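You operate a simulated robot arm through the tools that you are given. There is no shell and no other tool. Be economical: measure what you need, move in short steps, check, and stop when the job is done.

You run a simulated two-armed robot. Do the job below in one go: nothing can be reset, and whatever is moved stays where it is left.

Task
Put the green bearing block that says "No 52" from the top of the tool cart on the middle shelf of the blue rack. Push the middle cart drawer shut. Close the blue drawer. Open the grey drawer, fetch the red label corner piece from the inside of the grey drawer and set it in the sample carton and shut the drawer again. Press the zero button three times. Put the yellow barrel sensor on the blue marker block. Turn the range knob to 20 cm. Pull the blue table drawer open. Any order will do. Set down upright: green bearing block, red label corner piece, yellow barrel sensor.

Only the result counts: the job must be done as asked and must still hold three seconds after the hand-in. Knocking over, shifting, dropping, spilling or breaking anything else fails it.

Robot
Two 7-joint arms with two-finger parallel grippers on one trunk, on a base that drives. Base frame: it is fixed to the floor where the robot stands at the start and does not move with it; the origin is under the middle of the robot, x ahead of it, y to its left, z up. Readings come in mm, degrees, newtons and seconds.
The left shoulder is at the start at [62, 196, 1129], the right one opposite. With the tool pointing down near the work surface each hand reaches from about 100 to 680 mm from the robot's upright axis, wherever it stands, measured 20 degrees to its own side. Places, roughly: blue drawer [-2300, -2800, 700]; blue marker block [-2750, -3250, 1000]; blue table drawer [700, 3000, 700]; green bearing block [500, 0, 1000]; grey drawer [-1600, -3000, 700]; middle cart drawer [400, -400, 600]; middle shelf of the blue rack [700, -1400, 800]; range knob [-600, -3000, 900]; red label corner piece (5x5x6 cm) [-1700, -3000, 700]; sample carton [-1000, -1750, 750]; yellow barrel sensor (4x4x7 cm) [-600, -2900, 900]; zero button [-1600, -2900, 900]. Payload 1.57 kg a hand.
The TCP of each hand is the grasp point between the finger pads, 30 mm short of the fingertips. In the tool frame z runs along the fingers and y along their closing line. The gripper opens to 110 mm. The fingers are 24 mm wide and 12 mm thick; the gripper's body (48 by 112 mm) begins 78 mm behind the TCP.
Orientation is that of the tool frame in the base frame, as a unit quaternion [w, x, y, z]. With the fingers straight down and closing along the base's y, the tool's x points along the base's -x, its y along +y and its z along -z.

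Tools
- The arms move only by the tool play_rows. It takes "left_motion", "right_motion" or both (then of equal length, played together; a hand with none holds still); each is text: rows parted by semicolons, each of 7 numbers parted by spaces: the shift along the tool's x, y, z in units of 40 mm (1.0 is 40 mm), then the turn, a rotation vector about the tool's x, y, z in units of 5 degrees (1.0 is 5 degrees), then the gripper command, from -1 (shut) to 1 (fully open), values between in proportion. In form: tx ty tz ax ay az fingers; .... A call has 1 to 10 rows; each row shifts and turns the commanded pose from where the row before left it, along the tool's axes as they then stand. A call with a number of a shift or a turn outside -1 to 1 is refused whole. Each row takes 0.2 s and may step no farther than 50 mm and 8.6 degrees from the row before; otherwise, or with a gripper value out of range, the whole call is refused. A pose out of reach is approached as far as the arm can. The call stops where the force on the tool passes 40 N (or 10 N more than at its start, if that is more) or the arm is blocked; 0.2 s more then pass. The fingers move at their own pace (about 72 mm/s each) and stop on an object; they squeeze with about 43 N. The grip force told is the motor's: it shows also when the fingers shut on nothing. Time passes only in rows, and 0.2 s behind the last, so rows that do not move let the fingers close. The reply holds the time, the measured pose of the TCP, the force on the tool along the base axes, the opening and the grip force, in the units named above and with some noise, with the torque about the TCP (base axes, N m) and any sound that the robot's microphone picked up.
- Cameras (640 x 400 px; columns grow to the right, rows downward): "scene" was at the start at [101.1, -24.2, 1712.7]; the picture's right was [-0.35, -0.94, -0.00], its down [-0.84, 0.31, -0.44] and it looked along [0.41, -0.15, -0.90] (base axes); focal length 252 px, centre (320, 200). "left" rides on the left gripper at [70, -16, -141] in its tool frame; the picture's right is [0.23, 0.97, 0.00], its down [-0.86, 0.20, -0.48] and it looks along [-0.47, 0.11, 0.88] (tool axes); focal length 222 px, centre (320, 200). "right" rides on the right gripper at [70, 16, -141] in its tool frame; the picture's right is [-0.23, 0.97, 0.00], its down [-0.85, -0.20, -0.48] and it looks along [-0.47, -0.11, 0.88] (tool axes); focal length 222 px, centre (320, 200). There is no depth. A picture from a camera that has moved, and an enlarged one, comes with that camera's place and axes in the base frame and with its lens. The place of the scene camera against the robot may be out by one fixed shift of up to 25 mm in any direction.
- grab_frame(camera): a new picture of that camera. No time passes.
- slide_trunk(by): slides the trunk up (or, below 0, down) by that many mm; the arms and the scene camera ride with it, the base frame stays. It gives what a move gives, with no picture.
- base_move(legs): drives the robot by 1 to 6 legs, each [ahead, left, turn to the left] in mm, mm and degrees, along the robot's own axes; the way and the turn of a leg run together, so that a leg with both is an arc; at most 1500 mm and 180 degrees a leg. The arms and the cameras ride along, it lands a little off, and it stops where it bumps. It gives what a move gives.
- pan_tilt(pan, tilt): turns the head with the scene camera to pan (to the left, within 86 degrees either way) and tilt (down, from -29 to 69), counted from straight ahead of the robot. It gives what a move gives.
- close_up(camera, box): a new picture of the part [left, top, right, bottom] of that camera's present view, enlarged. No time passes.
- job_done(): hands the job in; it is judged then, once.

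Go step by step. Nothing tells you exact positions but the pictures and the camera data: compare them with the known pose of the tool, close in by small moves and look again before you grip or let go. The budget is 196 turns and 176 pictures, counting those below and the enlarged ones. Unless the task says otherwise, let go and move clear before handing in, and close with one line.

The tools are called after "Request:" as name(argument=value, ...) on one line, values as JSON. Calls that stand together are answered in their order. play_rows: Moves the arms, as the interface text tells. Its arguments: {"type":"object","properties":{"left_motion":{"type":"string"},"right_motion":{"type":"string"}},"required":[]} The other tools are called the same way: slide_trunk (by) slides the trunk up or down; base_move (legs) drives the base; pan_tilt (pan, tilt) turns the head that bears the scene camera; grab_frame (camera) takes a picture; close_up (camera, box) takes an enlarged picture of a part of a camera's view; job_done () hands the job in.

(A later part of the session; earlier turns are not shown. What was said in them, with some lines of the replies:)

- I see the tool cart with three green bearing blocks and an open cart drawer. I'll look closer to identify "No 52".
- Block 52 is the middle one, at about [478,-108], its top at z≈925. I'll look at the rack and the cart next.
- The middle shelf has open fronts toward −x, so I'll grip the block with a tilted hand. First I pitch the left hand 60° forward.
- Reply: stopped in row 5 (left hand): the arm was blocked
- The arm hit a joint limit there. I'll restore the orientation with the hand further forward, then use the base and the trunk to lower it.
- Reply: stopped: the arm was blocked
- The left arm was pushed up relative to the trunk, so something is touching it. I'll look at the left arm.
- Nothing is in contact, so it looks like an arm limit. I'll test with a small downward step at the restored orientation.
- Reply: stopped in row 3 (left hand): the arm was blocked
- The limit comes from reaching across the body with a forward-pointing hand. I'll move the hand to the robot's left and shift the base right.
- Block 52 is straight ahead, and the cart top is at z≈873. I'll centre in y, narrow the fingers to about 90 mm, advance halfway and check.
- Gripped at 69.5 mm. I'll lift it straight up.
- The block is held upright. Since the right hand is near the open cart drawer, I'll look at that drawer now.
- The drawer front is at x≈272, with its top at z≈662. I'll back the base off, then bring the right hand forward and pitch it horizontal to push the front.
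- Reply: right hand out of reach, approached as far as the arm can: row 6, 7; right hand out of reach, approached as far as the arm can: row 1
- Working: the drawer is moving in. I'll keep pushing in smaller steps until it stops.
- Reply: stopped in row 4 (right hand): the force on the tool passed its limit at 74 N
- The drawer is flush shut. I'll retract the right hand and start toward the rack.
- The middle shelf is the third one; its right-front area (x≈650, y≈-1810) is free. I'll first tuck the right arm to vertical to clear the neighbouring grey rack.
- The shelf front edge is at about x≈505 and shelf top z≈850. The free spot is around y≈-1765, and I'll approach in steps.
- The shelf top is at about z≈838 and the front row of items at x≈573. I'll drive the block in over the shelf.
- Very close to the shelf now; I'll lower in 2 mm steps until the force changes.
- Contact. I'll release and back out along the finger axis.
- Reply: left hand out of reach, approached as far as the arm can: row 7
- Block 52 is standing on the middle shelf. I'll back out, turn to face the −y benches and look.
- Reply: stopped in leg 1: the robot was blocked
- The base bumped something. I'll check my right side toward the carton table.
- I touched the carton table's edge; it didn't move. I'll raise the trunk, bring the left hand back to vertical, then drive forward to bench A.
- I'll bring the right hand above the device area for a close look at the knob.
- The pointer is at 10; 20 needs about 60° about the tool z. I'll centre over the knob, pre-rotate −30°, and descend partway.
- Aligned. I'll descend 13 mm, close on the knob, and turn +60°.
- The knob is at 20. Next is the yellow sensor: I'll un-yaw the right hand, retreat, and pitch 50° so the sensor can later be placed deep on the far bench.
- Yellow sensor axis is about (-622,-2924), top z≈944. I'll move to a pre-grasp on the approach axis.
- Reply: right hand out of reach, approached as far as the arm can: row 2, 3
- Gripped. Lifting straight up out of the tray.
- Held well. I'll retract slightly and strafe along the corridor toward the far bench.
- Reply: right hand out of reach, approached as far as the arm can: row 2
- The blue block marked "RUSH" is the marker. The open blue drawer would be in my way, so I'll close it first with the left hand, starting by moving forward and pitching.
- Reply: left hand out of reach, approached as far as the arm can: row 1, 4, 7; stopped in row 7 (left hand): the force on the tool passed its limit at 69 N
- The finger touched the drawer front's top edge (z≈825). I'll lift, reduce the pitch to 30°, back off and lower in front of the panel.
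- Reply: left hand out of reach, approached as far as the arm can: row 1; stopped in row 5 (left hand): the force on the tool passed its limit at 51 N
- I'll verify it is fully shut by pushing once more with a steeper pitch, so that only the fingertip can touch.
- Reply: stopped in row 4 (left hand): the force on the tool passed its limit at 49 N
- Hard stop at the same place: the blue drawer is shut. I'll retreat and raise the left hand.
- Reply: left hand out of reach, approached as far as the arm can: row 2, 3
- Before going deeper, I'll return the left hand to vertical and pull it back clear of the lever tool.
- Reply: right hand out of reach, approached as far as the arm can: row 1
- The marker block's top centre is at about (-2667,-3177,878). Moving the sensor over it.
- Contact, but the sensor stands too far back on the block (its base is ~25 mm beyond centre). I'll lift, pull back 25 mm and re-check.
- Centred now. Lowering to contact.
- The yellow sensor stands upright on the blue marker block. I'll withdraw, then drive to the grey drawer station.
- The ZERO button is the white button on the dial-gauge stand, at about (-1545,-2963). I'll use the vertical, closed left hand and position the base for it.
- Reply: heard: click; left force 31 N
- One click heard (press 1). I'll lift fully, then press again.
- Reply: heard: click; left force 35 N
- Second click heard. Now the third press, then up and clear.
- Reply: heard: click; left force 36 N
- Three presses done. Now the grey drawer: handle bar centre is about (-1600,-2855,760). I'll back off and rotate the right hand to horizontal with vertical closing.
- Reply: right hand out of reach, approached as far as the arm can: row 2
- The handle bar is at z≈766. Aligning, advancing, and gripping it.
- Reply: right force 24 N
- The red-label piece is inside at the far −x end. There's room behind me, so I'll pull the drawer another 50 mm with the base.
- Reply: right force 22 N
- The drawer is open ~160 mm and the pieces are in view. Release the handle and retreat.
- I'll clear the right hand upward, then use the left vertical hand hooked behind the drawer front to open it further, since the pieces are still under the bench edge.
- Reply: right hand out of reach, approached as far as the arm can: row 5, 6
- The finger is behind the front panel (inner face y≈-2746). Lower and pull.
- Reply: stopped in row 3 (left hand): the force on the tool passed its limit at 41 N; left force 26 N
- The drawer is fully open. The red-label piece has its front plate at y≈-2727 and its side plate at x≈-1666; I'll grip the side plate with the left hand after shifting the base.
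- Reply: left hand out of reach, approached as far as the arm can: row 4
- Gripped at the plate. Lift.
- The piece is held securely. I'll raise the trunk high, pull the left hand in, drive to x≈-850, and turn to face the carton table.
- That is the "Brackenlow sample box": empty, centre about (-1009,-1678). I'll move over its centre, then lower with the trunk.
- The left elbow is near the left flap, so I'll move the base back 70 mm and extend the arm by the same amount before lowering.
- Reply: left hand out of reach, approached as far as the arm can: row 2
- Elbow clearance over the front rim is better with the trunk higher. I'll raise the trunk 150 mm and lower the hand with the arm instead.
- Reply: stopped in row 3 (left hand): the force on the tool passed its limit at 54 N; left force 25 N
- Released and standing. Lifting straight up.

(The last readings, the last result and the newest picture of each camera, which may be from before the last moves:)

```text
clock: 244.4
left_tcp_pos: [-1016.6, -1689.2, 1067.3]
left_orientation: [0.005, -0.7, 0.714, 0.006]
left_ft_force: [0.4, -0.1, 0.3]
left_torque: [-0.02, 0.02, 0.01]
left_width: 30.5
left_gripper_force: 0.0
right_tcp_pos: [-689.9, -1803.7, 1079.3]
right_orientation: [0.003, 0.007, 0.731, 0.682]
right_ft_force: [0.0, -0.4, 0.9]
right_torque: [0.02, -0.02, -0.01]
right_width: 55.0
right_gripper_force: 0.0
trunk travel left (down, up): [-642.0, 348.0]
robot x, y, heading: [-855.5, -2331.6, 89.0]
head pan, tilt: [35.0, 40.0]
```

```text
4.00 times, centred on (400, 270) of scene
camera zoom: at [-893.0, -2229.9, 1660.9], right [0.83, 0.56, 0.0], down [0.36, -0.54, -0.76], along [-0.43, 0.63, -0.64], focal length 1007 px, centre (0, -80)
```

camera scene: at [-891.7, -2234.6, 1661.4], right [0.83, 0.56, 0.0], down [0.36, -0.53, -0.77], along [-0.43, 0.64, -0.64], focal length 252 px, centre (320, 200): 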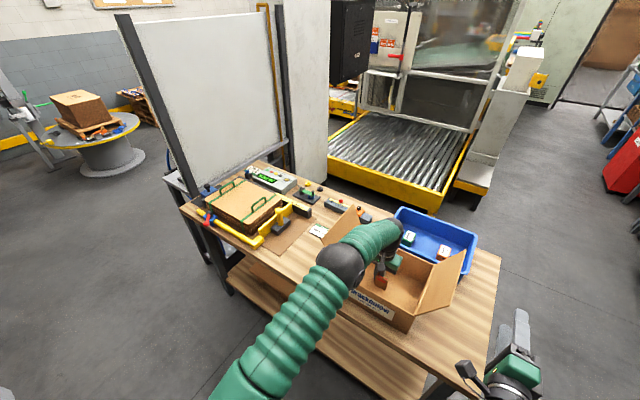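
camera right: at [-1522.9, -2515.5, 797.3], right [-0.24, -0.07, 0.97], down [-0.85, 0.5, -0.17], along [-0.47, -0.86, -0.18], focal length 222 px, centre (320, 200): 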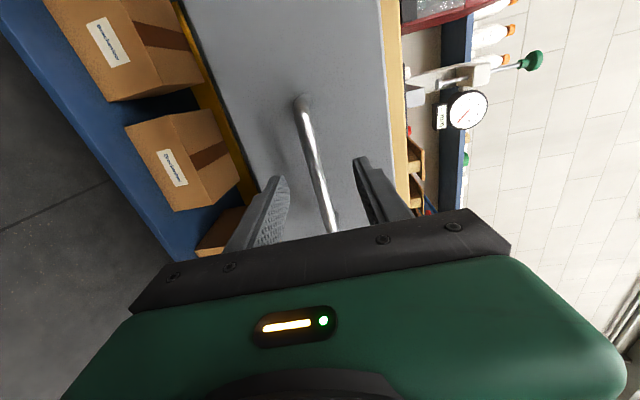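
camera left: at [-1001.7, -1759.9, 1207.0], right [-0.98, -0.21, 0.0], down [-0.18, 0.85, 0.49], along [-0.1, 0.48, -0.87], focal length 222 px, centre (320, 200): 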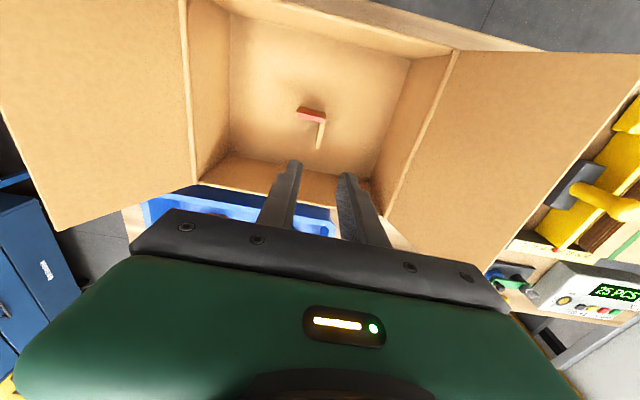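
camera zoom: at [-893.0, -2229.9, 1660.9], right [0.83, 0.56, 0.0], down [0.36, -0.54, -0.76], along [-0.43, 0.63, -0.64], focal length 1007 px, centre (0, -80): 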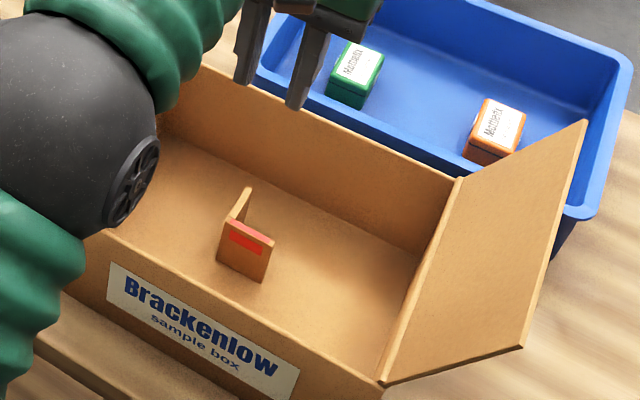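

The piece stands upright in the sample carton. Now back to shut the grey drawer: raise, retract, turn around and return.

Request:
slide_trunk(by=240)

Request:
play_rows(left_motion="0.8 0 0 0 0 0 -1;0.8 0 0 0 0 0 -1;0.8 0 0 0 0 0 -1;0.8 0 0 0 0 0 -1;0.8 0 0 0 0 0 -1;0.8 0 0 0 0 0 -1;0 0 0 0 0 0 -1")

Request:
base_move(legs=[[0, 0, -179], [-200, 0, 0], [0, -735, 0]])

Request:
pan_tilt(pan=0, tilt=62)

Request:
grab_frame(camera="scene")

```text
clock: 246.9
left_tcp_pos: [-1017.4, -1688.4, 1305.9]
left_orientation: [0.006, -0.7, 0.714, 0.006]
left_ft_force: [-0.6, 0.5, 0.7]
left_torque: [-0.02, 0.02, -0.01]
left_width: 30.4
left_gripper_force: 0.1
right_tcp_pos: [-690.5, -1804.5, 1320.0]
right_orientation: [0.002, 0.006, 0.732, 0.682]
right_ft_force: [-0.4, -0.5, 1.0]
right_torque: [0.0, 0.0, 0.0]
right_width: 55.2
right_gripper_force: 0.0
trunk travel left (down, up): [-882.0, 108.0]
robot x, y, heading: [-854.2, -2338.8, 88.9]
head pan, tilt: [35.0, 40.0]
```

```text
clock: 248.5
left_tcp_pos: [-1022.6, -1879.8, 1302.8]
left_orientation: [0.005, -0.7, 0.714, 0.006]
left_ft_force: [-0.2, 0.0, -0.4]
left_torque: [0.01, -0.02, 0.01]
left_width: 0.0
left_gripper_force: 21.3
right_tcp_pos: [-690.1, -1803.9, 1318.5]
right_orientation: [0.001, 0.006, 0.732, 0.682]
right_ft_force: [0.3, 0.5, -0.2]
right_torque: [0.0, -0.03, 0.02]
right_width: 54.9
right_gripper_force: 0.0
trunk travel left (down, up): [-882.0, 108.0]
robot x, y, heading: [-858.7, -2338.8, 89.0]
head pan, tilt: [35.0, 40.0]
```

```text
clock: 260.9
left_tcp_pos: [-1398.9, -2623.6, 1303.3]
left_orientation: [0.005, 0.688, 0.726, -0.006]
left_ft_force: [0.2, -0.8, -0.5]
left_torque: [0.0, 0.03, -0.05]
left_width: 0.0
left_gripper_force: 21.6
right_tcp_pos: [-1724.1, -2725.5, 1320.3]
right_orientation: [0.682, 0.731, 0.021, 0.02]
right_ft_force: [0.2, -0.2, 0.4]
right_torque: [0.0, -0.02, 0.01]
right_width: 54.7
right_gripper_force: 0.1
trunk travel left (down, up): [-882.0, 108.0]
robot x, y, heading: [-1602.4, -2186.6, -86.6]
head pan, tilt: [35.0, 40.0]
```

```text
clock: 261.9
left_tcp_pos: [-1402.0, -2621.3, 1305.2]
left_orientation: [0.006, 0.688, 0.726, -0.007]
left_ft_force: [0.8, -0.4, -0.8]
left_torque: [0.02, 0.02, -0.04]
left_width: 0.0
left_gripper_force: 21.3
right_tcp_pos: [-1728.6, -2722.6, 1320.3]
right_orientation: [0.682, 0.73, 0.02, 0.023]
right_ft_force: [-0.7, 0.6, 0.8]
right_torque: [0.0, 0.01, -0.02]
right_width: 55.0
right_gripper_force: 0.0
trunk travel left (down, up): [-882.0, 108.0]
robot x, y, heading: [-1603.9, -2184.0, -86.8]
head pan, tilt: [0.0, 62.0]
```

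```text
41 pictures are left
camera scene: at [-1584.4, -2280.3, 1872.0], right [-1.0, -0.05, 0.0], down [-0.05, 0.88, -0.47], along [0.02, -0.47, -0.88], focal length 252 px, centre (320, 200)
```

scene: 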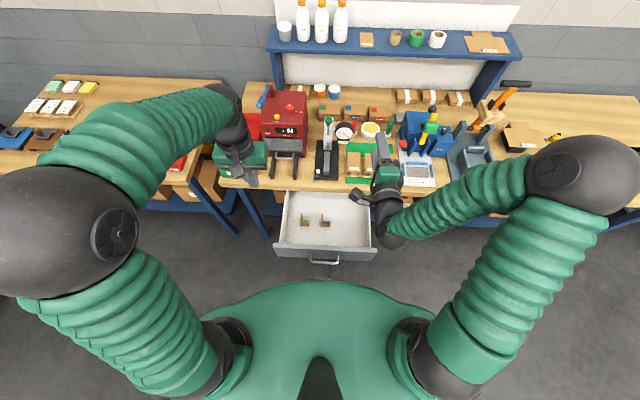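

Request:
base_move(legs=[[-60, -55, -3.2]])

Request:
slide_trunk(by=-290)

Request:
play_rows(left_motion="0.5 0 0 0 -1 0 -1;0.4 0 0 0 -1 0 -1;0 0 0 0 -1 0 -1;0 0 0 0 -1 0 -1;0 0 0 0 -1 0 -1;0 0 0 0 -1 0 -1;0 0 0 0 0 0 -1")

Request:
grab_frame(camera="left")

```text
clock: 262.9
left_tcp_pos: [-1463.2, -2584.1, 1298.5]
left_orientation: [-0.003, 0.708, 0.706, -0.007]
left_ft_force: [0.1, 0.0, -0.3]
left_torque: [0.01, 0.05, -0.01]
left_width: 0.0
left_gripper_force: 21.3
right_tcp_pos: [-1793.5, -2665.6, 1317.6]
right_orientation: [0.679, 0.734, 0.005, 0.0]
right_ft_force: [0.8, -0.8, 0.2]
right_torque: [0.0, -0.04, -0.05]
right_width: 55.0
right_gripper_force: 0.1
trunk travel left (down, up): [-882.0, 108.0]
robot x, y, heading: [-1659.6, -2123.5, -90.3]
head pan, tilt: [0.0, 62.0]
```

```text
clock: 265.9
left_tcp_pos: [-1479.6, -2572.3, 1016.0]
left_orientation: [0.006, 0.707, 0.707, -0.007]
left_ft_force: [-0.5, -0.6, -0.4]
left_torque: [0.02, -0.03, 0.06]
left_width: 0.1
left_gripper_force: 21.0
right_tcp_pos: [-1810.5, -2654.1, 1031.2]
right_orientation: [0.682, 0.731, -0.001, 0.004]
right_ft_force: [-0.4, 0.9, 0.7]
right_torque: [-0.01, 0.03, -0.01]
right_width: 54.8
right_gripper_force: 0.0
trunk travel left (down, up): [-592.0, 398.0]
robot x, y, heading: [-1657.3, -2121.5, -90.3]
head pan, tilt: [0.0, 62.0]
```

```text
clock: 267.5
left_tcp_pos: [-1477.2, -2536.8, 1011.5]
left_orientation: [0.188, 0.682, 0.681, -0.19]
left_ft_force: [-0.9, -0.2, -0.2]
left_torque: [-0.01, -0.02, -0.01]
left_width: 0.2
left_gripper_force: 21.2
right_tcp_pos: [-1808.0, -2653.4, 1030.9]
right_orientation: [0.683, 0.731, 0.0, 0.003]
right_ft_force: [-0.3, 0.6, 0.3]
right_torque: [0.01, -0.02, -0.03]
right_width: 55.0
right_gripper_force: 0.0
trunk travel left (down, up): [-592.0, 398.0]
robot x, y, heading: [-1657.3, -2123.1, -90.3]
head pan, tilt: [0.0, 62.0]
```

```text
40 pictures are left
camera left: at [-1492.9, -2402.7, 1096.6], right [0.97, 0.19, -0.12], down [0.2, -0.49, 0.85], along [0.11, -0.85, -0.51], focal length 222 px, centre (320, 200)
```

left: 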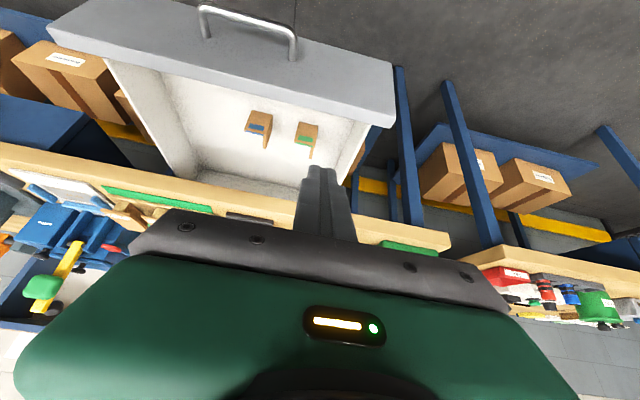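

Request:
play_rows(left_motion="0.5 0 0.866 0 0 0 -1;0.5 0 0.866 0 0 0 -1;0.5 0 0.866 0 0 0 -1;0.5 0 0.866 0 0 0 -1;0.5 0 0.866 0 0 0 -1;0 0 0 0 0 0 -1")

Request:
grab_frame(camera="left")

```text
clock: 268.9
left_tcp_pos: [-1471.2, -2553.9, 892.0]
left_orientation: [0.188, 0.681, 0.682, -0.19]
left_ft_force: [0.2, -0.1, 0.6]
left_torque: [0.0, 0.01, 0.05]
left_width: 0.0
left_gripper_force: 21.2
left hand out of reach, approached as far as the arm can: row 1, 2, 3, 4, 5
right_tcp_pos: [-1807.9, -2652.2, 1032.1]
right_orientation: [0.684, 0.729, 0.002, 0.002]
right_ft_force: [0.7, 0.3, -0.3]
right_torque: [0.04, 0.01, -0.02]
right_width: 55.1
right_gripper_force: 0.1
trunk travel left (down, up): [-592.0, 398.0]
robot x, y, heading: [-1659.8, -2123.7, -90.1]
head pan, tilt: [0.0, 62.0]
```

```text
39 pictures are left
camera left: at [-1486.9, -2421.4, 977.1], right [0.97, 0.19, -0.12], down [0.2, -0.49, 0.85], along [0.11, -0.85, -0.51], focal length 222 px, centre (320, 200)
```

left: 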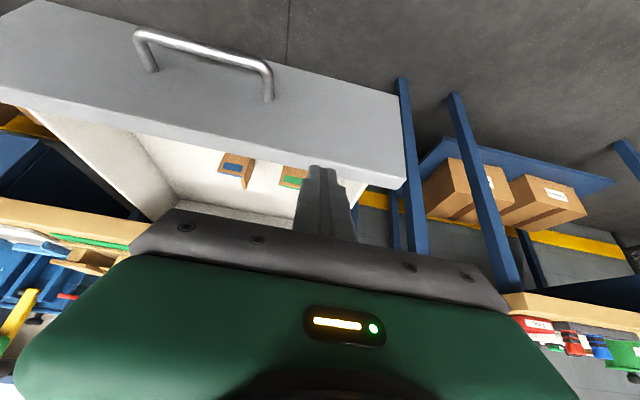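

Request:
slide_trunk(by=-75)

Request:
grab_frame(camera="left")

```text
clock: 270.0
left_tcp_pos: [-1470.8, -2556.0, 816.4]
left_orientation: [0.188, 0.682, 0.681, -0.189]
left_ft_force: [0.6, -0.1, -0.4]
left_torque: [0.02, -0.01, 0.0]
left_width: 0.0
left_gripper_force: 21.2
right_tcp_pos: [-1807.3, -2652.3, 956.1]
right_orientation: [0.683, 0.73, 0.002, 0.004]
right_ft_force: [-0.1, -0.3, -0.8]
right_torque: [0.0, -0.04, -0.02]
right_width: 54.8
right_gripper_force: 0.0
trunk travel left (down, up): [-517.0, 473.0]
robot x, y, heading: [-1655.4, -2124.3, -90.0]
head pan, tilt: [0.0, 62.0]
```

```text
38 pictures are left
camera left: at [-1487.5, -2422.6, 901.9], right [0.97, 0.19, -0.12], down [0.2, -0.49, 0.85], along [0.11, -0.85, -0.51], focal length 222 px, centre (320, 200)
```

left: 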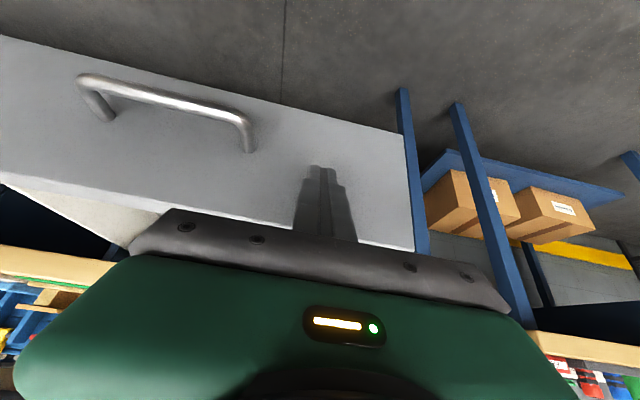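

The fingertip is in front of the panel. Push it in.

Request:
play_rows(left_motion="-0.54 0 0.3125 0 0 0 -1;-0.54 0 0.3125 0 0 0 -1;-0.54 0 0.3125 0 0 0 -1;-0.54 0 0.3125 0 0 0 -1;-0.54 0 0.3125 0 0 0 -1;-0.54 0 0.3125 0 0 0 -1;-0.54 0 0.3125 0 0 0 -1;-0.54 0 0.3125 0 0 0 -1;-0.54 0 0.3125 0 0 0 -1;-0.54 0 0.3125 0 0 0 -1")

Request:
grab_frame(camera="left")

```text
clock: 272.2
left_tcp_pos: [-1470.8, -2807.3, 821.6]
left_orientation: [0.187, 0.682, 0.682, -0.19]
left_ft_force: [0.6, -0.4, -0.6]
left_torque: [0.05, 0.0, -0.01]
left_width: 0.0
left_gripper_force: 21.2
right_tcp_pos: [-1807.6, -2654.1, 957.1]
right_orientation: [0.683, 0.731, 0.002, 0.004]
right_ft_force: [-0.9, -0.3, -1.5]
right_torque: [0.02, 0.01, -0.01]
right_width: 55.1
right_gripper_force: 0.0
trunk travel left (down, up): [-517.0, 473.0]
robot x, y, heading: [-1658.0, -2125.6, -90.0]
head pan, tilt: [0.0, 62.0]
```

```text
37 pictures are left
camera left: at [-1486.9, -2674.4, 907.0], right [0.97, 0.19, -0.12], down [0.2, -0.49, 0.85], along [0.11, -0.85, -0.52], focal length 222 px, centre (320, 200)
```

left: 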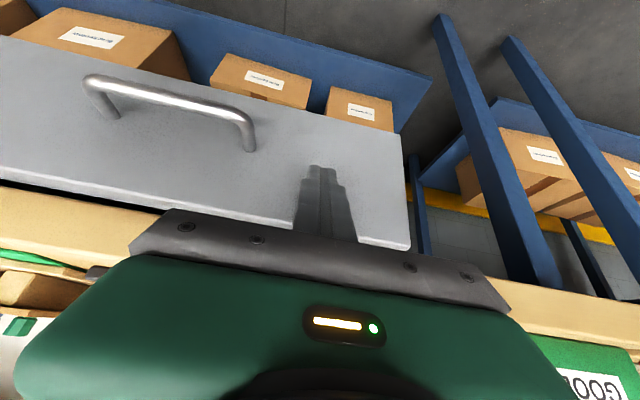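

Request:
play_rows(left_motion="-0.2 0 0.4 0 0 0 -1;-0.325 0 0.1875 0 0 0 -1;-0.325 0 0.1875 0 0 0 -1;-0.26 0 0.15 0 0 0 -1;-0.26 0 0.15 0 0 0 -1;-0.26 0 0.15 0 0 0 -1;-0.26 0 0.15 0 0 0 -1;0 0 0 0 0 0 -1")

Request:
grab_frame(camera="left")

```text
clock: 273.4
left_tcp_pos: [-1472.1, -2860.9, 807.9]
left_orientation: [0.18, 0.683, 0.684, -0.18]
left_ft_force: [0.7, 21.9, 8.8]
left_torque: [0.24, 0.01, -0.03]
left_width: 0.4
left_gripper_force: 21.2
right_tcp_pos: [-1807.9, -2649.5, 958.5]
right_orientation: [0.685, 0.729, 0.002, 0.003]
right_ft_force: [0.1, -1.0, 0.1]
right_torque: [0.0, 0.01, -0.02]
right_width: 55.0
right_gripper_force: 0.0
trunk travel left (down, up): [-517.0, 473.0]
robot x, y, heading: [-1657.8, -2119.1, -89.8]
head pan, tilt: [0.0, 62.0]
stopped in row 5 (left hand): the force on the tool passed its limit at 50 N (the readings are from after the stop); the commanded pose is now the measured one
```

```text
36 pictures are left
camera left: at [-1488.9, -2729.9, 895.4], right [0.97, 0.2, -0.11], down [0.2, -0.51, 0.84], along [0.11, -0.84, -0.53], focal length 222 px, centre (320, 200)
```

left: 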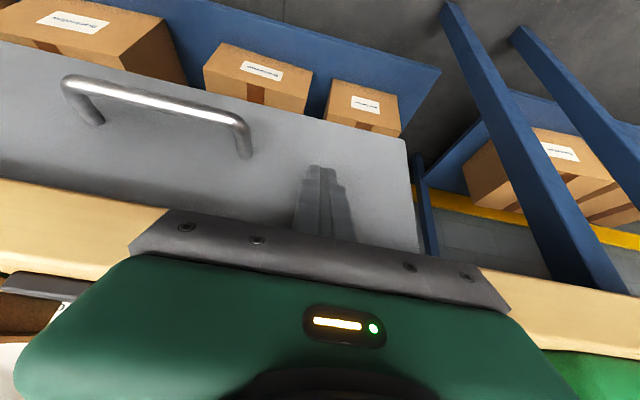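

The grey drawer is shut (same hard stop). I'll retreat, raise, and head toward the blue table on the +y side.

Request:
play_rows(left_motion="0.866 0 -0.5 0 0 0 -1;0.866 0 -0.5 0 0 0 -1;0.866 0 -0.5 0 0 0 -1;0.6 0 -0.8 0 0 0 -1;0 0 -1 0 1 0 -1;0 0 -1 0 1 0 -1;0 0 -0.8 0 1 0 -1;0 0 0 0 1 0 -1;0 0 0 0 1 0 -1;0 0 0 0 1 0 -1")

Request:
slide_trunk(by=300)

Request:
base_move(legs=[[0, 1330, 0], [0, 0, 180], [1300, 0, 0]])

Request:
pan_tilt(pan=-10, tilt=20)

Request:
grab_frame(camera="scene")

```text
clock: 275.6
left_tcp_pos: [-1472.2, -2662.2, 923.4]
left_orientation: [-0.004, 0.707, 0.708, 0.001]
left_ft_force: [0.2, 0.3, 0.3]
left_torque: [0.0, 0.01, 0.0]
left_width: 0.0
left_gripper_force: 21.3
right_tcp_pos: [-1809.7, -2652.9, 956.4]
right_orientation: [0.683, 0.73, 0.001, 0.004]
right_ft_force: [0.2, -0.3, -0.4]
right_torque: [0.01, 0.02, -0.05]
right_width: 55.0
right_gripper_force: 0.2
trunk travel left (down, up): [-517.0, 473.0]
robot x, y, heading: [-1659.3, -2125.7, -90.1]
head pan, tilt: [0.0, 62.0]
```

```text
clock: 278.6
left_tcp_pos: [-1472.0, -2661.2, 1224.5]
left_orientation: [-0.002, 0.707, 0.707, 0.002]
left_ft_force: [0.0, -0.2, -0.2]
left_torque: [0.01, 0.0, 0.0]
left_width: 0.0
left_gripper_force: 21.6
right_tcp_pos: [-1809.6, -2654.4, 1257.2]
right_orientation: [0.684, 0.73, 0.001, 0.003]
right_ft_force: [-0.2, -0.5, 0.8]
right_torque: [0.02, -0.03, -0.01]
right_width: 54.7
right_gripper_force: 0.1
trunk travel left (down, up): [-817.0, 173.0]
robot x, y, heading: [-1661.2, -2122.5, -90.4]
head pan, tilt: [0.0, 62.0]
```

```text
clock: 298.7
left_tcp_pos: [-545.6, -275.7, 1224.9]
left_orientation: [0.001, 0.71, -0.704, 0.004]
left_ft_force: [0.2, 0.1, -0.1]
left_torque: [-0.02, -0.01, -0.02]
left_width: 0.0
left_gripper_force: 21.5
right_tcp_pos: [-209.6, -280.0, 1257.2]
right_orientation: [-0.006, -0.005, 0.73, 0.684]
right_ft_force: [-0.4, -0.3, 0.5]
right_torque: [0.04, 0.02, 0.0]
right_width: 55.2
right_gripper_force: 0.1
trunk travel left (down, up): [-817.0, 173.0]
robot x, y, heading: [-353.4, -810.3, 90.2]
head pan, tilt: [0.0, 62.0]
```

```text
clock: 299.8
left_tcp_pos: [-546.4, -276.3, 1224.3]
left_orientation: [0.001, 0.71, -0.704, 0.002]
left_ft_force: [-0.9, 0.2, 0.3]
left_torque: [-0.03, 0.02, -0.02]
left_width: 0.1
left_gripper_force: 21.0
right_tcp_pos: [-209.9, -279.4, 1259.0]
right_orientation: [-0.006, -0.004, 0.728, 0.686]
right_ft_force: [0.9, 0.9, 0.0]
right_torque: [0.0, 0.0, -0.01]
right_width: 55.0
right_gripper_force: 0.0
trunk travel left (down, up): [-817.0, 173.0]
robot x, y, heading: [-355.2, -809.7, 90.5]
head pan, tilt: [-10.0, 20.0]
```

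```text
35 pictures are left
camera scene: at [-329.9, -684.0, 1867.2], right [0.99, -0.17, 0.0], down [-0.06, -0.34, -0.94], along [0.16, 0.93, -0.34], focal length 252 px, centre (320, 200)
```

scene: 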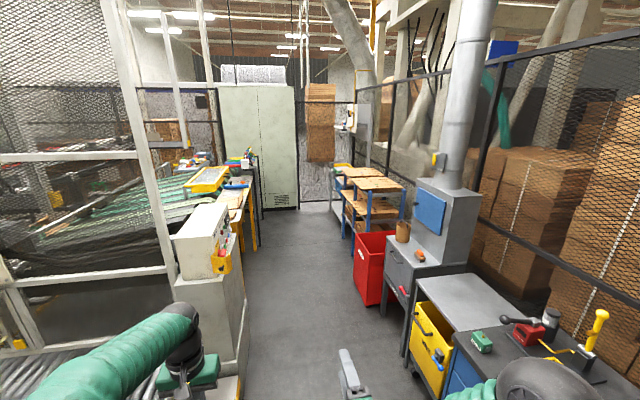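

The aisle is clear ahead; tables with blue legs are on the right at about y≈3000. I'll centre in the aisle and drive up.

Request:
base_move(legs=[[0, -180, 0], [1500, 0, 0], [1000, 0, 0]])

Request:
pan_tilt(pan=-40, tilt=30)

Request:
grab_frame(camera="scene")

```text
clock: 313.1
left_tcp_pos: [-358.2, 2217.2, 1225.0]
left_orientation: [0.0, 0.707, -0.707, 0.002]
left_ft_force: [0.5, -0.4, 0.8]
left_torque: [-0.02, 0.02, 0.0]
left_width: 0.0
left_gripper_force: 21.9
right_tcp_pos: [-22.2, 2210.6, 1260.1]
right_orientation: [-0.004, -0.001, 0.727, 0.686]
right_ft_force: [-0.4, -0.7, -1.3]
right_torque: [0.02, -0.03, 0.02]
right_width: 54.8
right_gripper_force: 0.1
trunk travel left (down, up): [-817.0, 173.0]
robot x, y, heading: [-175.8, 1683.1, 90.1]
head pan, tilt: [-10.0, 20.0]
```

```text
clock: 314.0
left_tcp_pos: [-359.0, 2217.0, 1225.0]
left_orientation: [0.0, -0.707, 0.707, -0.001]
left_ft_force: [0.4, -0.7, 0.4]
left_torque: [0.01, 0.02, -0.04]
left_width: 0.1
left_gripper_force: 21.5
right_tcp_pos: [-21.8, 2211.0, 1261.0]
right_orientation: [-0.002, 0.001, 0.726, 0.688]
right_ft_force: [0.1, -0.3, -0.1]
right_torque: [-0.02, -0.03, -0.02]
right_width: 55.2
right_gripper_force: 0.1
trunk travel left (down, up): [-817.0, 173.0]
robot x, y, heading: [-173.7, 1684.0, 90.0]
head pan, tilt: [-40.0, 30.0]
```

```text
34 pictures are left
camera scene: at [-105.3, 1785.7, 1851.2], right [0.77, -0.64, 0.0], down [-0.32, -0.38, -0.87], along [0.56, 0.66, -0.5], focal length 252 px, centre (320, 200)
```

scene: 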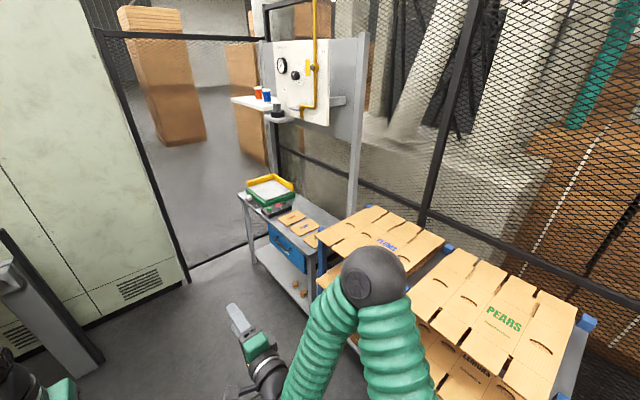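

The blue table drawer is at about (585,2915), facing the aisle. I'll drive up beside it and turn to face +x.

Request:
base_move(legs=[[1370, 0, 0], [0, 0, -90]])

Request:
pan_tilt(pan=-15, tilt=50)

Request:
grab_frame(camera="scene")

```text
clock: 324.7
left_tcp_pos: [358.4, 3224.6, 1224.5]
left_orientation: [-0.001, 0.0, 1.0, 0.0]
left_ft_force: [0.2, 0.5, 0.2]
left_torque: [0.0, 0.0, -0.04]
left_width: 0.1
left_gripper_force: 20.8
right_tcp_pos: [354.3, 2887.6, 1261.6]
right_orientation: [0.486, 0.514, 0.512, 0.487]
right_ft_force: [-0.9, -0.4, 0.3]
right_torque: [-0.03, 0.0, 0.01]
right_width: 55.1
right_gripper_force: 0.2
trunk travel left (down, up): [-817.0, 173.0]
robot x, y, heading: [-178.6, 3039.8, -0.2]
head pan, tilt: [-40.0, 30.0]
```

```text
clock: 325.6
left_tcp_pos: [357.0, 3223.4, 1226.2]
left_orientation: [-0.001, 0.0, 1.0, -0.001]
left_ft_force: [-1.1, -0.1, 0.4]
left_torque: [0.01, -0.01, -0.03]
left_width: 0.1
left_gripper_force: 21.0
right_tcp_pos: [354.3, 2887.1, 1263.4]
right_orientation: [0.486, 0.513, 0.511, 0.49]
right_ft_force: [0.0, 0.4, 0.1]
right_torque: [0.02, 0.0, 0.02]
right_width: 55.0
right_gripper_force: 0.1
trunk travel left (down, up): [-817.0, 173.0]
robot x, y, heading: [-175.8, 3038.6, -0.1]
head pan, tilt: [-15.0, 50.0]
```

```text
33 pictures are left
camera scene: at [-56.9, 3019.0, 1821.8], right [-0.26, -0.96, 0.0], down [-0.74, 0.2, -0.64], along [0.62, -0.17, -0.77], focal length 252 px, centre (320, 200)
```

scene: 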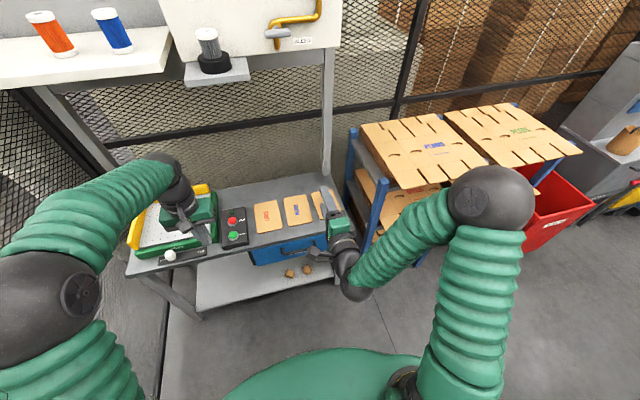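

Request:
base_move(legs=[[0, 115, 0]])

Request:
slide_trunk(by=-440)

Request:
grab_frame(camera="right")

Request:
grab_frame(camera="scene")

```text
clock: 326.8
left_tcp_pos: [357.2, 3297.7, 1231.0]
left_orientation: [0.0, 0.003, 1.0, 0.013]
left_ft_force: [0.2, -0.9, 0.0]
left_torque: [0.03, -0.01, 0.06]
left_width: 0.1
left_gripper_force: 21.6
right_tcp_pos: [353.6, 2960.2, 1258.2]
right_orientation: [0.481, 0.521, 0.503, 0.494]
right_ft_force: [-1.1, -0.8, -0.6]
right_torque: [0.0, -0.07, 0.03]
right_width: 55.2
right_gripper_force: 0.1
trunk travel left (down, up): [-817.0, 173.0]
robot x, y, heading: [-173.3, 3149.1, 0.0]
head pan, tilt: [-15.0, 50.0]
```

```text
refused: -440 is not a number from -400 to 400
```

```text
32 pictures are left
camera right: at [215.4, 3030.9, 1282.9], right [0.05, -0.26, 0.96], down [-0.49, -0.85, -0.2], along [0.87, -0.47, -0.17], focal length 222 px, centre (320, 200)
```

right: 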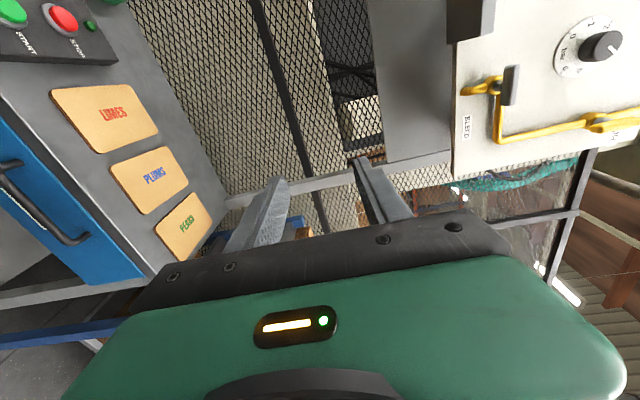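

```text
31 pictures are left
camera scene: at [-57.3, 3078.2, 1820.5], right [-0.26, -0.96, -0.03], down [-0.74, 0.22, -0.64], along [0.62, -0.15, -0.77], focal length 252 px, centre (320, 200)
```

scene: 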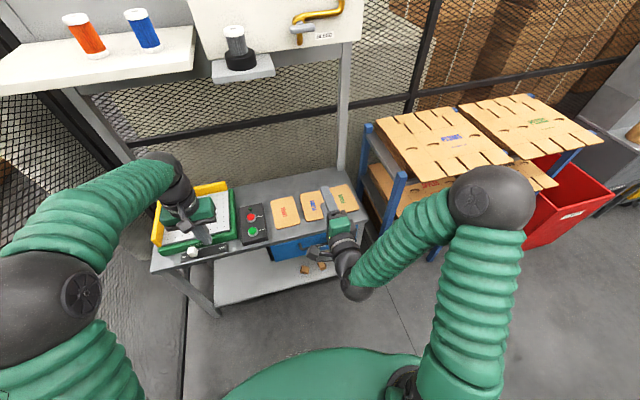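

The body seems slightly tilted after that move. I'll re-check the state before going on.

Request:
play_rows(right_motion="0 0 0 0 0 0 0;0 0 0 0 0 0 0;0 0 0 0 0 0 0")

Request:
pan_tilt(pan=70, tilt=50)

Request:
grab_frame(camera="scene")

```text
clock: 327.6
left_tcp_pos: [356.4, 3307.5, 1230.9]
left_orientation: [0.0, 0.006, 1.0, 0.006]
left_ft_force: [0.1, -1.0, 0.8]
left_torque: [0.09, 0.01, 0.02]
left_width: 0.0
left_gripper_force: 21.6
right_tcp_pos: [355.7, 2968.5, 1261.8]
right_orientation: [0.488, 0.518, 0.502, 0.491]
right_ft_force: [-0.6, -1.1, -1.3]
right_torque: [0.02, -0.04, 0.11]
right_width: 55.1
right_gripper_force: 0.1
trunk travel left (down, up): [-817.0, 173.0]
robot x, y, heading: [-173.5, 3143.9, -0.1]
head pan, tilt: [-15.0, 50.0]
```

```text
clock: 329.1
left_tcp_pos: [357.8, 3331.4, 1226.6]
left_orientation: [0.001, 0.003, 1.0, -0.002]
left_ft_force: [0.1, -0.3, 0.4]
left_torque: [-0.01, 0.0, 0.01]
left_width: 0.0
left_gripper_force: 21.4
right_tcp_pos: [355.6, 2995.6, 1265.8]
right_orientation: [0.492, 0.513, 0.506, 0.488]
right_ft_force: [0.0, 0.1, 0.2]
right_torque: [-0.01, 0.02, -0.04]
right_width: 54.8
right_gripper_force: 0.0
trunk travel left (down, up): [-817.0, 173.0]
robot x, y, heading: [-171.7, 3148.5, -0.4]
head pan, tilt: [70.0, 50.0]
```

```text
30 pictures are left
camera scene: at [-104.1, 3227.6, 1821.5], right [0.94, -0.35, 0.0], down [-0.27, -0.72, -0.64], along [0.22, 0.6, -0.77], focal length 252 px, centre (320, 200)
```

scene: 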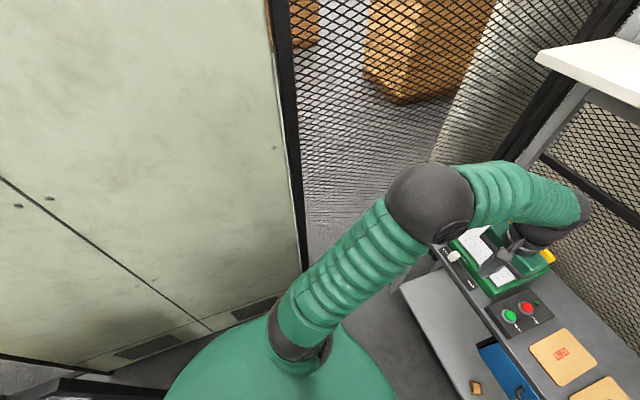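

It was just sway and has settled. Now lower the trunk.

Request:
slide_trunk(by=-400)

Request:
grab_frame(camera="right")

```text
clock: 333.0
left_tcp_pos: [356.7, 3329.9, 826.9]
left_orientation: [0.0, 0.002, 1.0, 0.0]
left_ft_force: [0.1, -0.3, 0.5]
left_torque: [0.0, -0.01, 0.01]
left_width: 0.3
left_gripper_force: 21.8
right_tcp_pos: [354.1, 2993.6, 864.4]
right_orientation: [0.49, 0.514, 0.508, 0.488]
right_ft_force: [0.3, -0.2, -0.3]
right_torque: [0.01, 0.0, -0.02]
right_width: 54.7
right_gripper_force: 0.0
trunk travel left (down, up): [-417.0, 573.0]
robot x, y, heading: [-173.7, 3150.7, -0.1]
head pan, tilt: [70.0, 50.0]
```

```text
29 pictures are left
camera right: at [215.3, 3065.6, 886.8], right [0.04, -0.23, 0.97], down [-0.49, -0.85, -0.18], along [0.87, -0.47, -0.15], focal length 222 px, centre (320, 200)
```

right: 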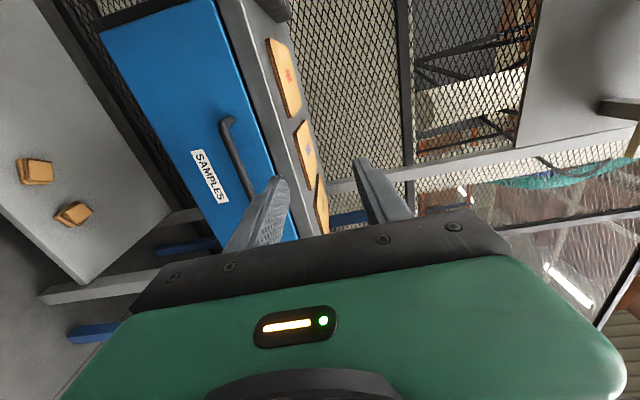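

Request:
play_rows(right_motion="0 -0.9 0 0 0 0 0;0 -0.9 0 0 0 0 0;0 -0.9 0 0 0 0 0;0 -0.3 0 0 0 0 0;0 0 0 0 0 0 0")

Request:
grab_frame(camera="right")

```text
clock: 334.2
left_tcp_pos: [356.7, 3330.5, 826.7]
left_orientation: [0.0, 0.003, 1.0, -0.001]
left_ft_force: [-0.3, 0.3, -0.7]
left_torque: [0.01, 0.0, 0.03]
left_width: 0.1
left_gripper_force: 20.9
right_tcp_pos: [351.9, 2994.0, 742.2]
right_orientation: [0.489, 0.514, 0.509, 0.487]
right_ft_force: [-0.3, 1.1, 0.5]
right_torque: [0.0, 0.01, -0.01]
right_width: 55.0
right_gripper_force: 0.0
right hand out of reach, approached as far as the arm can: row 1
trunk travel left (down, up): [-417.0, 573.0]
robot x, y, heading: [-178.0, 3148.2, -0.1]
head pan, tilt: [70.0, 50.0]
```

```text
28 pictures are left
camera right: at [212.7, 3066.9, 764.7], right [0.04, -0.23, 0.97], down [-0.49, -0.85, -0.18], along [0.87, -0.47, -0.15], focal length 222 px, centre (320, 200)
```

right: 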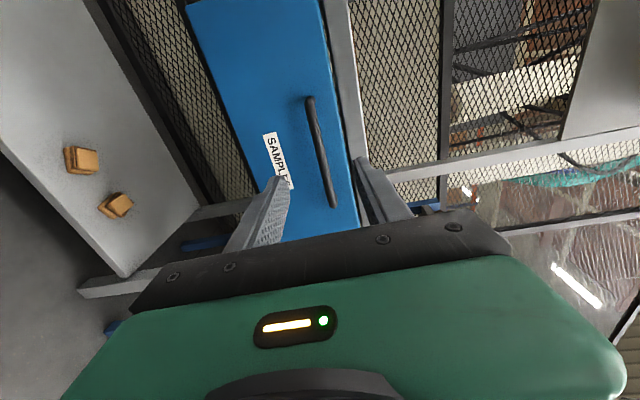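

The handle bar is at about (529, 2965, 730). Advancing.

Request:
play_rows(right_motion="-0.4 0 0.8 0 0 0 0;-0.3 0 0.8 0 0 0 0;0 0 0.8 0 0 0 0;0 0 0.6 0 0 0 0;0 0 0 0 0 0 0")

Request:
grab_frame(camera="right")

```text
clock: 335.4
left_tcp_pos: [355.6, 3330.7, 826.8]
left_orientation: [0.002, 0.003, 1.0, -0.001]
left_ft_force: [-0.5, -0.1, -0.8]
left_torque: [-0.02, 0.02, -0.01]
left_width: 0.0
left_gripper_force: 21.2
right_tcp_pos: [471.5, 2965.7, 737.3]
right_orientation: [0.489, 0.513, 0.51, 0.487]
right_ft_force: [-0.6, -0.4, -0.6]
right_torque: [0.02, 0.0, 0.02]
right_width: 55.1
right_gripper_force: 0.1
trunk travel left (down, up): [-417.0, 573.0]
robot x, y, heading: [-175.8, 3144.5, -0.4]
head pan, tilt: [70.0, 50.0]
```

```text
27 pictures are left
camera right: at [333.1, 3037.4, 759.2], right [0.04, -0.23, 0.97], down [-0.49, -0.85, -0.18], along [0.87, -0.47, -0.15], focal length 222 px, centre (320, 200)
```

right: 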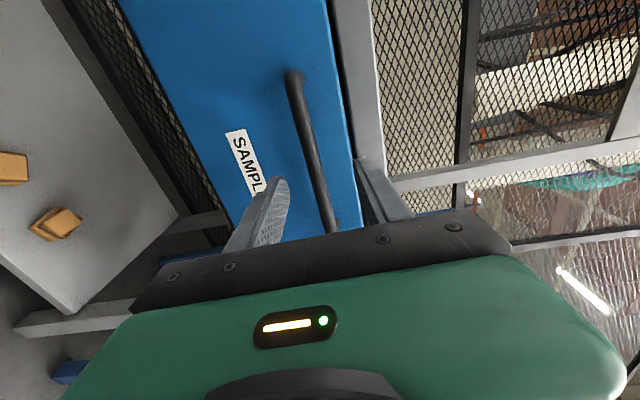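

Request:
play_rows(right_motion="0 0 0.5 0 0 0 -0.3;0 0 0.4 0 0 0 -0.3;0 0 0.2 0 0 0 -0.3;0 0 0 0 0 0 -0.3")

Request:
grab_frame(camera="right")

```text
clock: 336.4
left_tcp_pos: [357.4, 3330.3, 828.0]
left_orientation: [0.0, 0.003, 1.0, -0.001]
left_ft_force: [0.4, -0.1, 0.6]
left_torque: [0.03, -0.03, -0.05]
left_width: 0.1
left_gripper_force: 21.1
right_tcp_pos: [515.4, 2964.9, 734.8]
right_orientation: [0.489, 0.514, 0.509, 0.488]
right_ft_force: [0.3, 0.0, -0.2]
right_torque: [-0.04, 0.04, 0.0]
right_width: 38.5
right_gripper_force: 0.1
trunk travel left (down, up): [-417.0, 573.0]
robot x, y, heading: [-173.7, 3147.5, -0.4]
head pan, tilt: [70.0, 50.0]
```

```text
26 pictures are left
camera right: at [376.8, 3037.0, 757.4], right [0.04, -0.23, 0.97], down [-0.49, -0.85, -0.18], along [0.87, -0.47, -0.15], focal length 222 px, centre (320, 200)
```

right: 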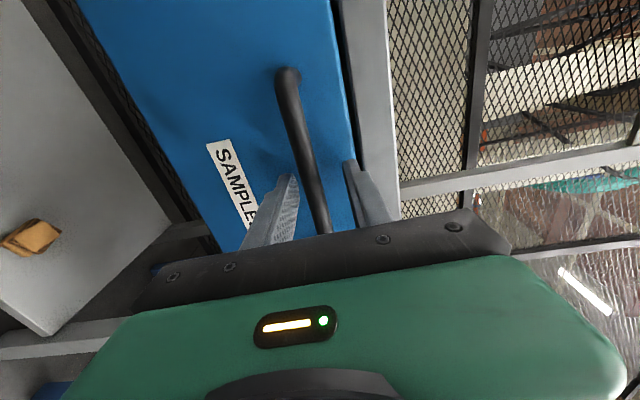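

Request:
play_rows(right_motion="0 0 0 0 0 0 -1;0 0 0 0 0 0 -1;0 0 0 0 0 0 -1;0 0 0 0 0 0 -1")

```text
clock: 337.4
left_tcp_pos: [358.1, 3329.9, 824.8]
left_orientation: [-0.001, 0.003, 1.0, -0.001]
left_ft_force: [-0.1, 0.3, -0.1]
left_torque: [-0.02, 0.0, -0.03]
left_width: 0.2
left_gripper_force: 21.5
right_tcp_pos: [516.3, 2964.5, 730.4]
right_orientation: [0.486, 0.516, 0.511, 0.486]
right_ft_force: [-12.1, 3.7, -26.3]
right_torque: [-0.39, 0.22, -0.28]
right_width: 13.9
right_gripper_force: 29.8
trunk travel left (down, up): [-417.0, 573.0]
robot x, y, heading: [-173.0, 3150.5, -0.2]
head pan, tilt: [70.0, 50.0]
```

Gripped. Pull.

Request:
play_rows(right_motion="0 0 -0.5 0 0 0 -1;0 0 -0.5 0 0 0 -1;0 0 -0.5 0 0 0 -1;0 0 -0.5 0 0 0 -1;0 0 -0.5 0 0 0 -1;0 0 -0.5 0 0 0 -1;0 0 0 0 0 0 -1")

Request:
pan_tilt(pan=-5, tilt=60)

Request:
grab_frame(camera="scene")

```text
clock: 338.2
left_tcp_pos: [352.8, 3330.8, 828.9]
left_orientation: [0.003, 0.003, 1.0, 0.0]
left_ft_force: [0.0, -0.2, 1.5]
left_torque: [-0.02, 0.0, 0.02]
left_width: 0.1
left_gripper_force: 21.4
right_tcp_pos: [449.2, 2964.3, 730.7]
right_orientation: [0.48, 0.521, 0.517, 0.481]
right_ft_force: [-3.7, 0.2, -32.3]
right_torque: [-0.4, 0.33, -0.12]
right_width: 13.9
right_gripper_force: 30.1
trunk travel left (down, up): [-417.0, 573.0]
robot x, y, heading: [-170.3, 3147.4, -0.1]
head pan, tilt: [70.0, 50.0]
stopped in row 4 (right hand): the force on the tool passed its limit at 42 N (the readings are from after the stop); the commanded pose is now the measured one
```

```text
clock: 339.7
left_tcp_pos: [356.4, 3329.3, 827.4]
left_orientation: [0.001, 0.003, 1.0, 0.0]
left_ft_force: [-0.7, -0.8, 0.3]
left_torque: [0.0, 0.0, -0.02]
left_width: 0.0
left_gripper_force: 21.2
right_tcp_pos: [452.6, 2964.9, 730.4]
right_orientation: [0.481, 0.52, 0.515, 0.483]
right_ft_force: [-2.7, 0.1, -42.7]
right_torque: [-0.4, 0.34, -0.1]
right_width: 14.0
right_gripper_force: 30.3
trunk travel left (down, up): [-417.0, 573.0]
robot x, y, heading: [-175.3, 3149.3, -0.2]
head pan, tilt: [-5.0, 60.0]
```

```text
25 pictures are left
camera scene: at [-56.5, 3138.9, 1408.2], right [-0.09, -1.0, 0.0], down [-0.87, 0.08, -0.49], along [0.49, -0.04, -0.87], focal length 252 px, centre (320, 200)
```

scene: 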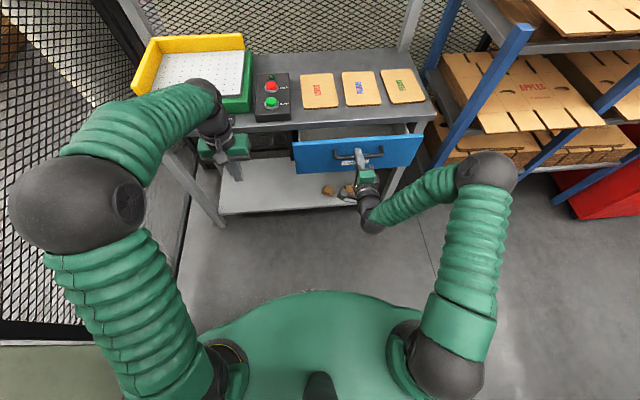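

It's opening; I'll relieve the vertical preload and pull further with the base.

Request:
play_rows(right_motion="0 -0.12 0 0 0 0 -1;0 0 0 0 0 0 -1")

Request:
base_move(legs=[[-110, 0, 0]])

Request:
grab_frame(camera="scene")

```text
clock: 340.3
left_tcp_pos: [355.7, 3329.8, 827.8]
left_orientation: [0.001, 0.002, 1.0, 0.0]
left_ft_force: [-0.5, 0.7, -0.2]
left_torque: [0.0, 0.0, -0.01]
left_width: 0.0
left_gripper_force: 21.4
right_tcp_pos: [453.6, 2964.8, 730.5]
right_orientation: [0.484, 0.518, 0.512, 0.485]
right_ft_force: [2.5, -2.4, -27.5]
right_torque: [-0.4, 0.22, 0.54]
right_width: 13.7
right_gripper_force: 30.3
trunk travel left (down, up): [-417.0, 573.0]
robot x, y, heading: [-176.2, 3150.4, -0.4]
head pan, tilt: [-5.0, 60.0]
```

```text
clock: 341.5
left_tcp_pos: [242.4, 3329.7, 827.7]
left_orientation: [0.002, 0.001, 1.0, 0.0]
left_ft_force: [0.1, -0.2, 0.1]
left_torque: [0.0, -0.02, 0.0]
left_width: 0.1
left_gripper_force: 21.4
right_tcp_pos: [338.2, 2965.6, 730.3]
right_orientation: [0.484, 0.517, 0.512, 0.485]
right_ft_force: [2.0, -4.8, -26.1]
right_torque: [-0.47, 0.12, -0.19]
right_width: 13.7
right_gripper_force: 30.1
trunk travel left (down, up): [-417.0, 573.0]
robot x, y, heading: [-291.6, 3151.6, -0.3]
head pan, tilt: [-5.0, 60.0]
```

```text
24 pictures are left
camera scene: at [-174.1, 3139.0, 1408.7], right [-0.09, -1.0, 0.0], down [-0.87, 0.08, -0.49], along [0.49, -0.04, -0.87], focal length 252 px, centre (320, 200)
```

scene: 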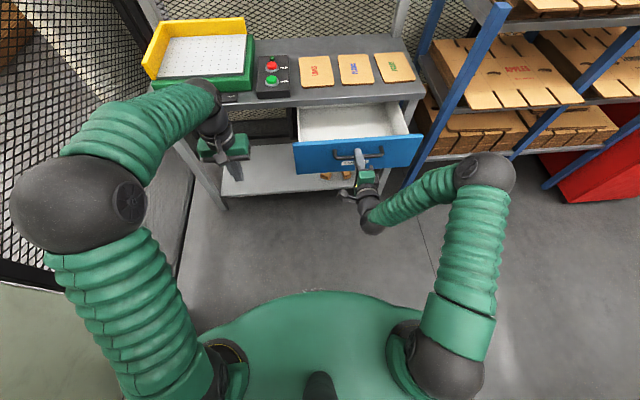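

Request:
play_rows(right_motion="0 -0.08 0 0 0 0 -1;0 -0.03 -0.4 0 0 0 -1;0 -0.03 -0.4 0 0 0 -1;0 -0.03 -0.4 0 0 0 -1;0 -0.03 -0.4 0 0 0 -1;0 0 0 0 0 0 -1")

Request:
base_move(legs=[[-60, 0, 0]])

Request:
grab_frame(camera="scene")

```text
clock: 342.9
left_tcp_pos: [237.9, 3330.0, 830.3]
left_orientation: [0.004, 0.002, 1.0, 0.0]
left_ft_force: [0.2, -0.1, -0.5]
left_torque: [-0.01, -0.03, -0.04]
left_width: 0.0
left_gripper_force: 21.7
right_tcp_pos: [271.6, 2964.4, 729.6]
right_orientation: [0.486, 0.516, 0.51, 0.487]
right_ft_force: [0.6, -10.2, 3.1]
right_torque: [-0.34, -0.08, -0.29]
right_width: 13.4
right_gripper_force: 29.9
trunk travel left (down, up): [-417.0, 573.0]
robot x, y, heading: [-286.9, 3151.4, -0.2]
head pan, tilt: [-5.0, 60.0]
```

```text
clock: 343.9
left_tcp_pos: [176.3, 3332.5, 830.8]
left_orientation: [0.004, 0.002, 1.0, -0.001]
left_ft_force: [0.1, 0.0, 0.2]
left_torque: [0.02, 0.03, 0.0]
left_width: 0.0
left_gripper_force: 21.2
right_tcp_pos: [210.2, 2968.0, 730.1]
right_orientation: [0.486, 0.515, 0.512, 0.487]
right_ft_force: [8.2, -2.2, 12.0]
right_torque: [-0.33, -0.27, -0.52]
right_width: 13.7
right_gripper_force: 30.0
trunk travel left (down, up): [-417.0, 573.0]
robot x, y, heading: [-349.4, 3150.2, -0.6]
head pan, tilt: [-5.0, 60.0]
```

```text
23 pictures are left
camera scene: at [-240.8, 3142.6, 1409.4], right [-0.09, -1.0, 0.0], down [-0.86, 0.08, -0.5], along [0.5, -0.04, -0.87], focal length 252 px, centre (320, 200)
```

scene: 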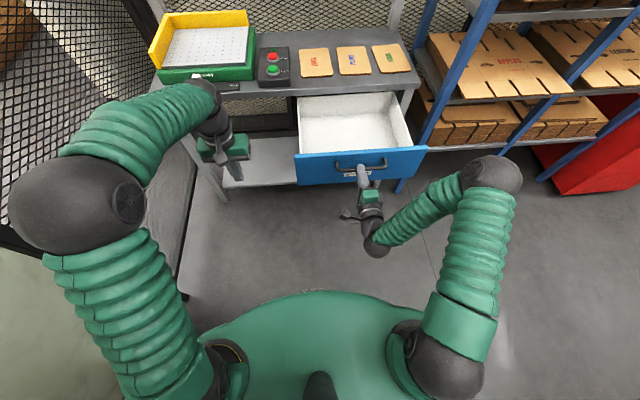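

The drawer is open ~300 mm. Release and move clear.

Request:
play_rows(right_motion="0 0 0 0 0 0 -0.2;0 0 0 0 0 0 0;0 0 0 0 0 0 0;0 0 -0.4 0 0 0 0;0 0 -0.4 0 0 0 0;0 0 0 0 0 0 0")

Request:
grab_frame(camera="right")

```text
clock: 345.3
left_tcp_pos: [175.5, 3331.9, 831.4]
left_orientation: [0.004, 0.002, 1.0, -0.001]
left_ft_force: [-0.1, 0.2, 0.8]
left_torque: [0.01, 0.03, 0.02]
left_width: 0.0
left_gripper_force: 21.2
right_tcp_pos: [179.0, 2967.6, 734.5]
right_orientation: [0.486, 0.514, 0.511, 0.487]
right_ft_force: [-0.8, 0.7, 0.0]
right_torque: [-0.04, -0.02, 0.0]
right_width: 54.8
right_gripper_force: 0.0
trunk travel left (down, up): [-417.0, 573.0]
robot x, y, heading: [-343.9, 3147.7, -0.0]
head pan, tilt: [-5.0, 60.0]
```

```text
22 pictures are left
camera right: at [38.4, 3039.6, 756.6], right [0.05, -0.23, 0.97], down [-0.49, -0.85, -0.18], along [0.87, -0.47, -0.16], focal length 222 px, centre (320, 200)
```

right: 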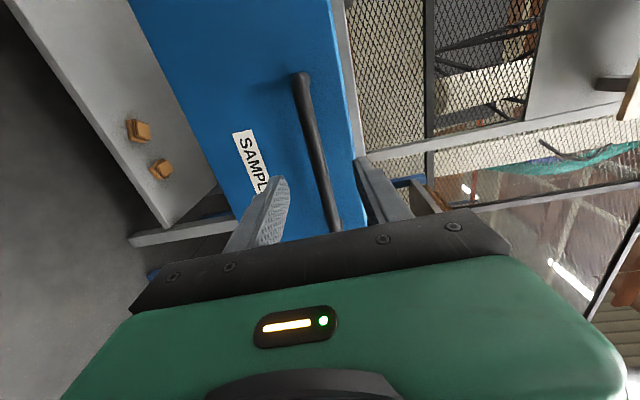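

Request:
base_move(legs=[[-30, 0, 0]])

Request:
grab_frame(camera="scene")

```text
clock: 346.1
left_tcp_pos: [145.5, 3331.5, 831.7]
left_orientation: [0.005, 0.002, 1.0, -0.001]
left_ft_force: [-0.7, -1.1, -0.9]
left_torque: [0.0, -0.07, 0.01]
left_width: 0.1
left_gripper_force: 21.2
right_tcp_pos: [146.9, 2967.5, 733.8]
right_orientation: [0.485, 0.514, 0.511, 0.488]
right_ft_force: [-0.5, 0.0, 0.3]
right_torque: [0.02, 0.03, 0.0]
right_width: 54.9
right_gripper_force: 0.1
trunk travel left (down, up): [-417.0, 573.0]
robot x, y, heading: [-377.2, 3151.8, -0.1]
head pan, tilt: [-5.0, 60.0]
```

```text
21 pictures are left
camera scene: at [-270.1, 3142.3, 1409.2], right [-0.09, -1.0, 0.0], down [-0.86, 0.08, -0.5], along [0.5, -0.04, -0.87], focal length 252 px, centre (320, 200)
```

scene: 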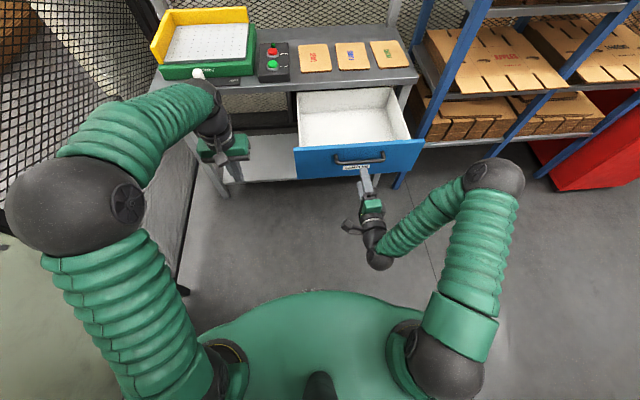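

The blue table drawer stands open and both hands are clear. All tasks are done, so I'm handing in.

Request:
job_done()

```text
The job is handed in.
```

I did every item on the list and handed the job in; I don't know yet how it was judged. While driving to the benches the base bumped the carton table's edge once. I saw nothing move.
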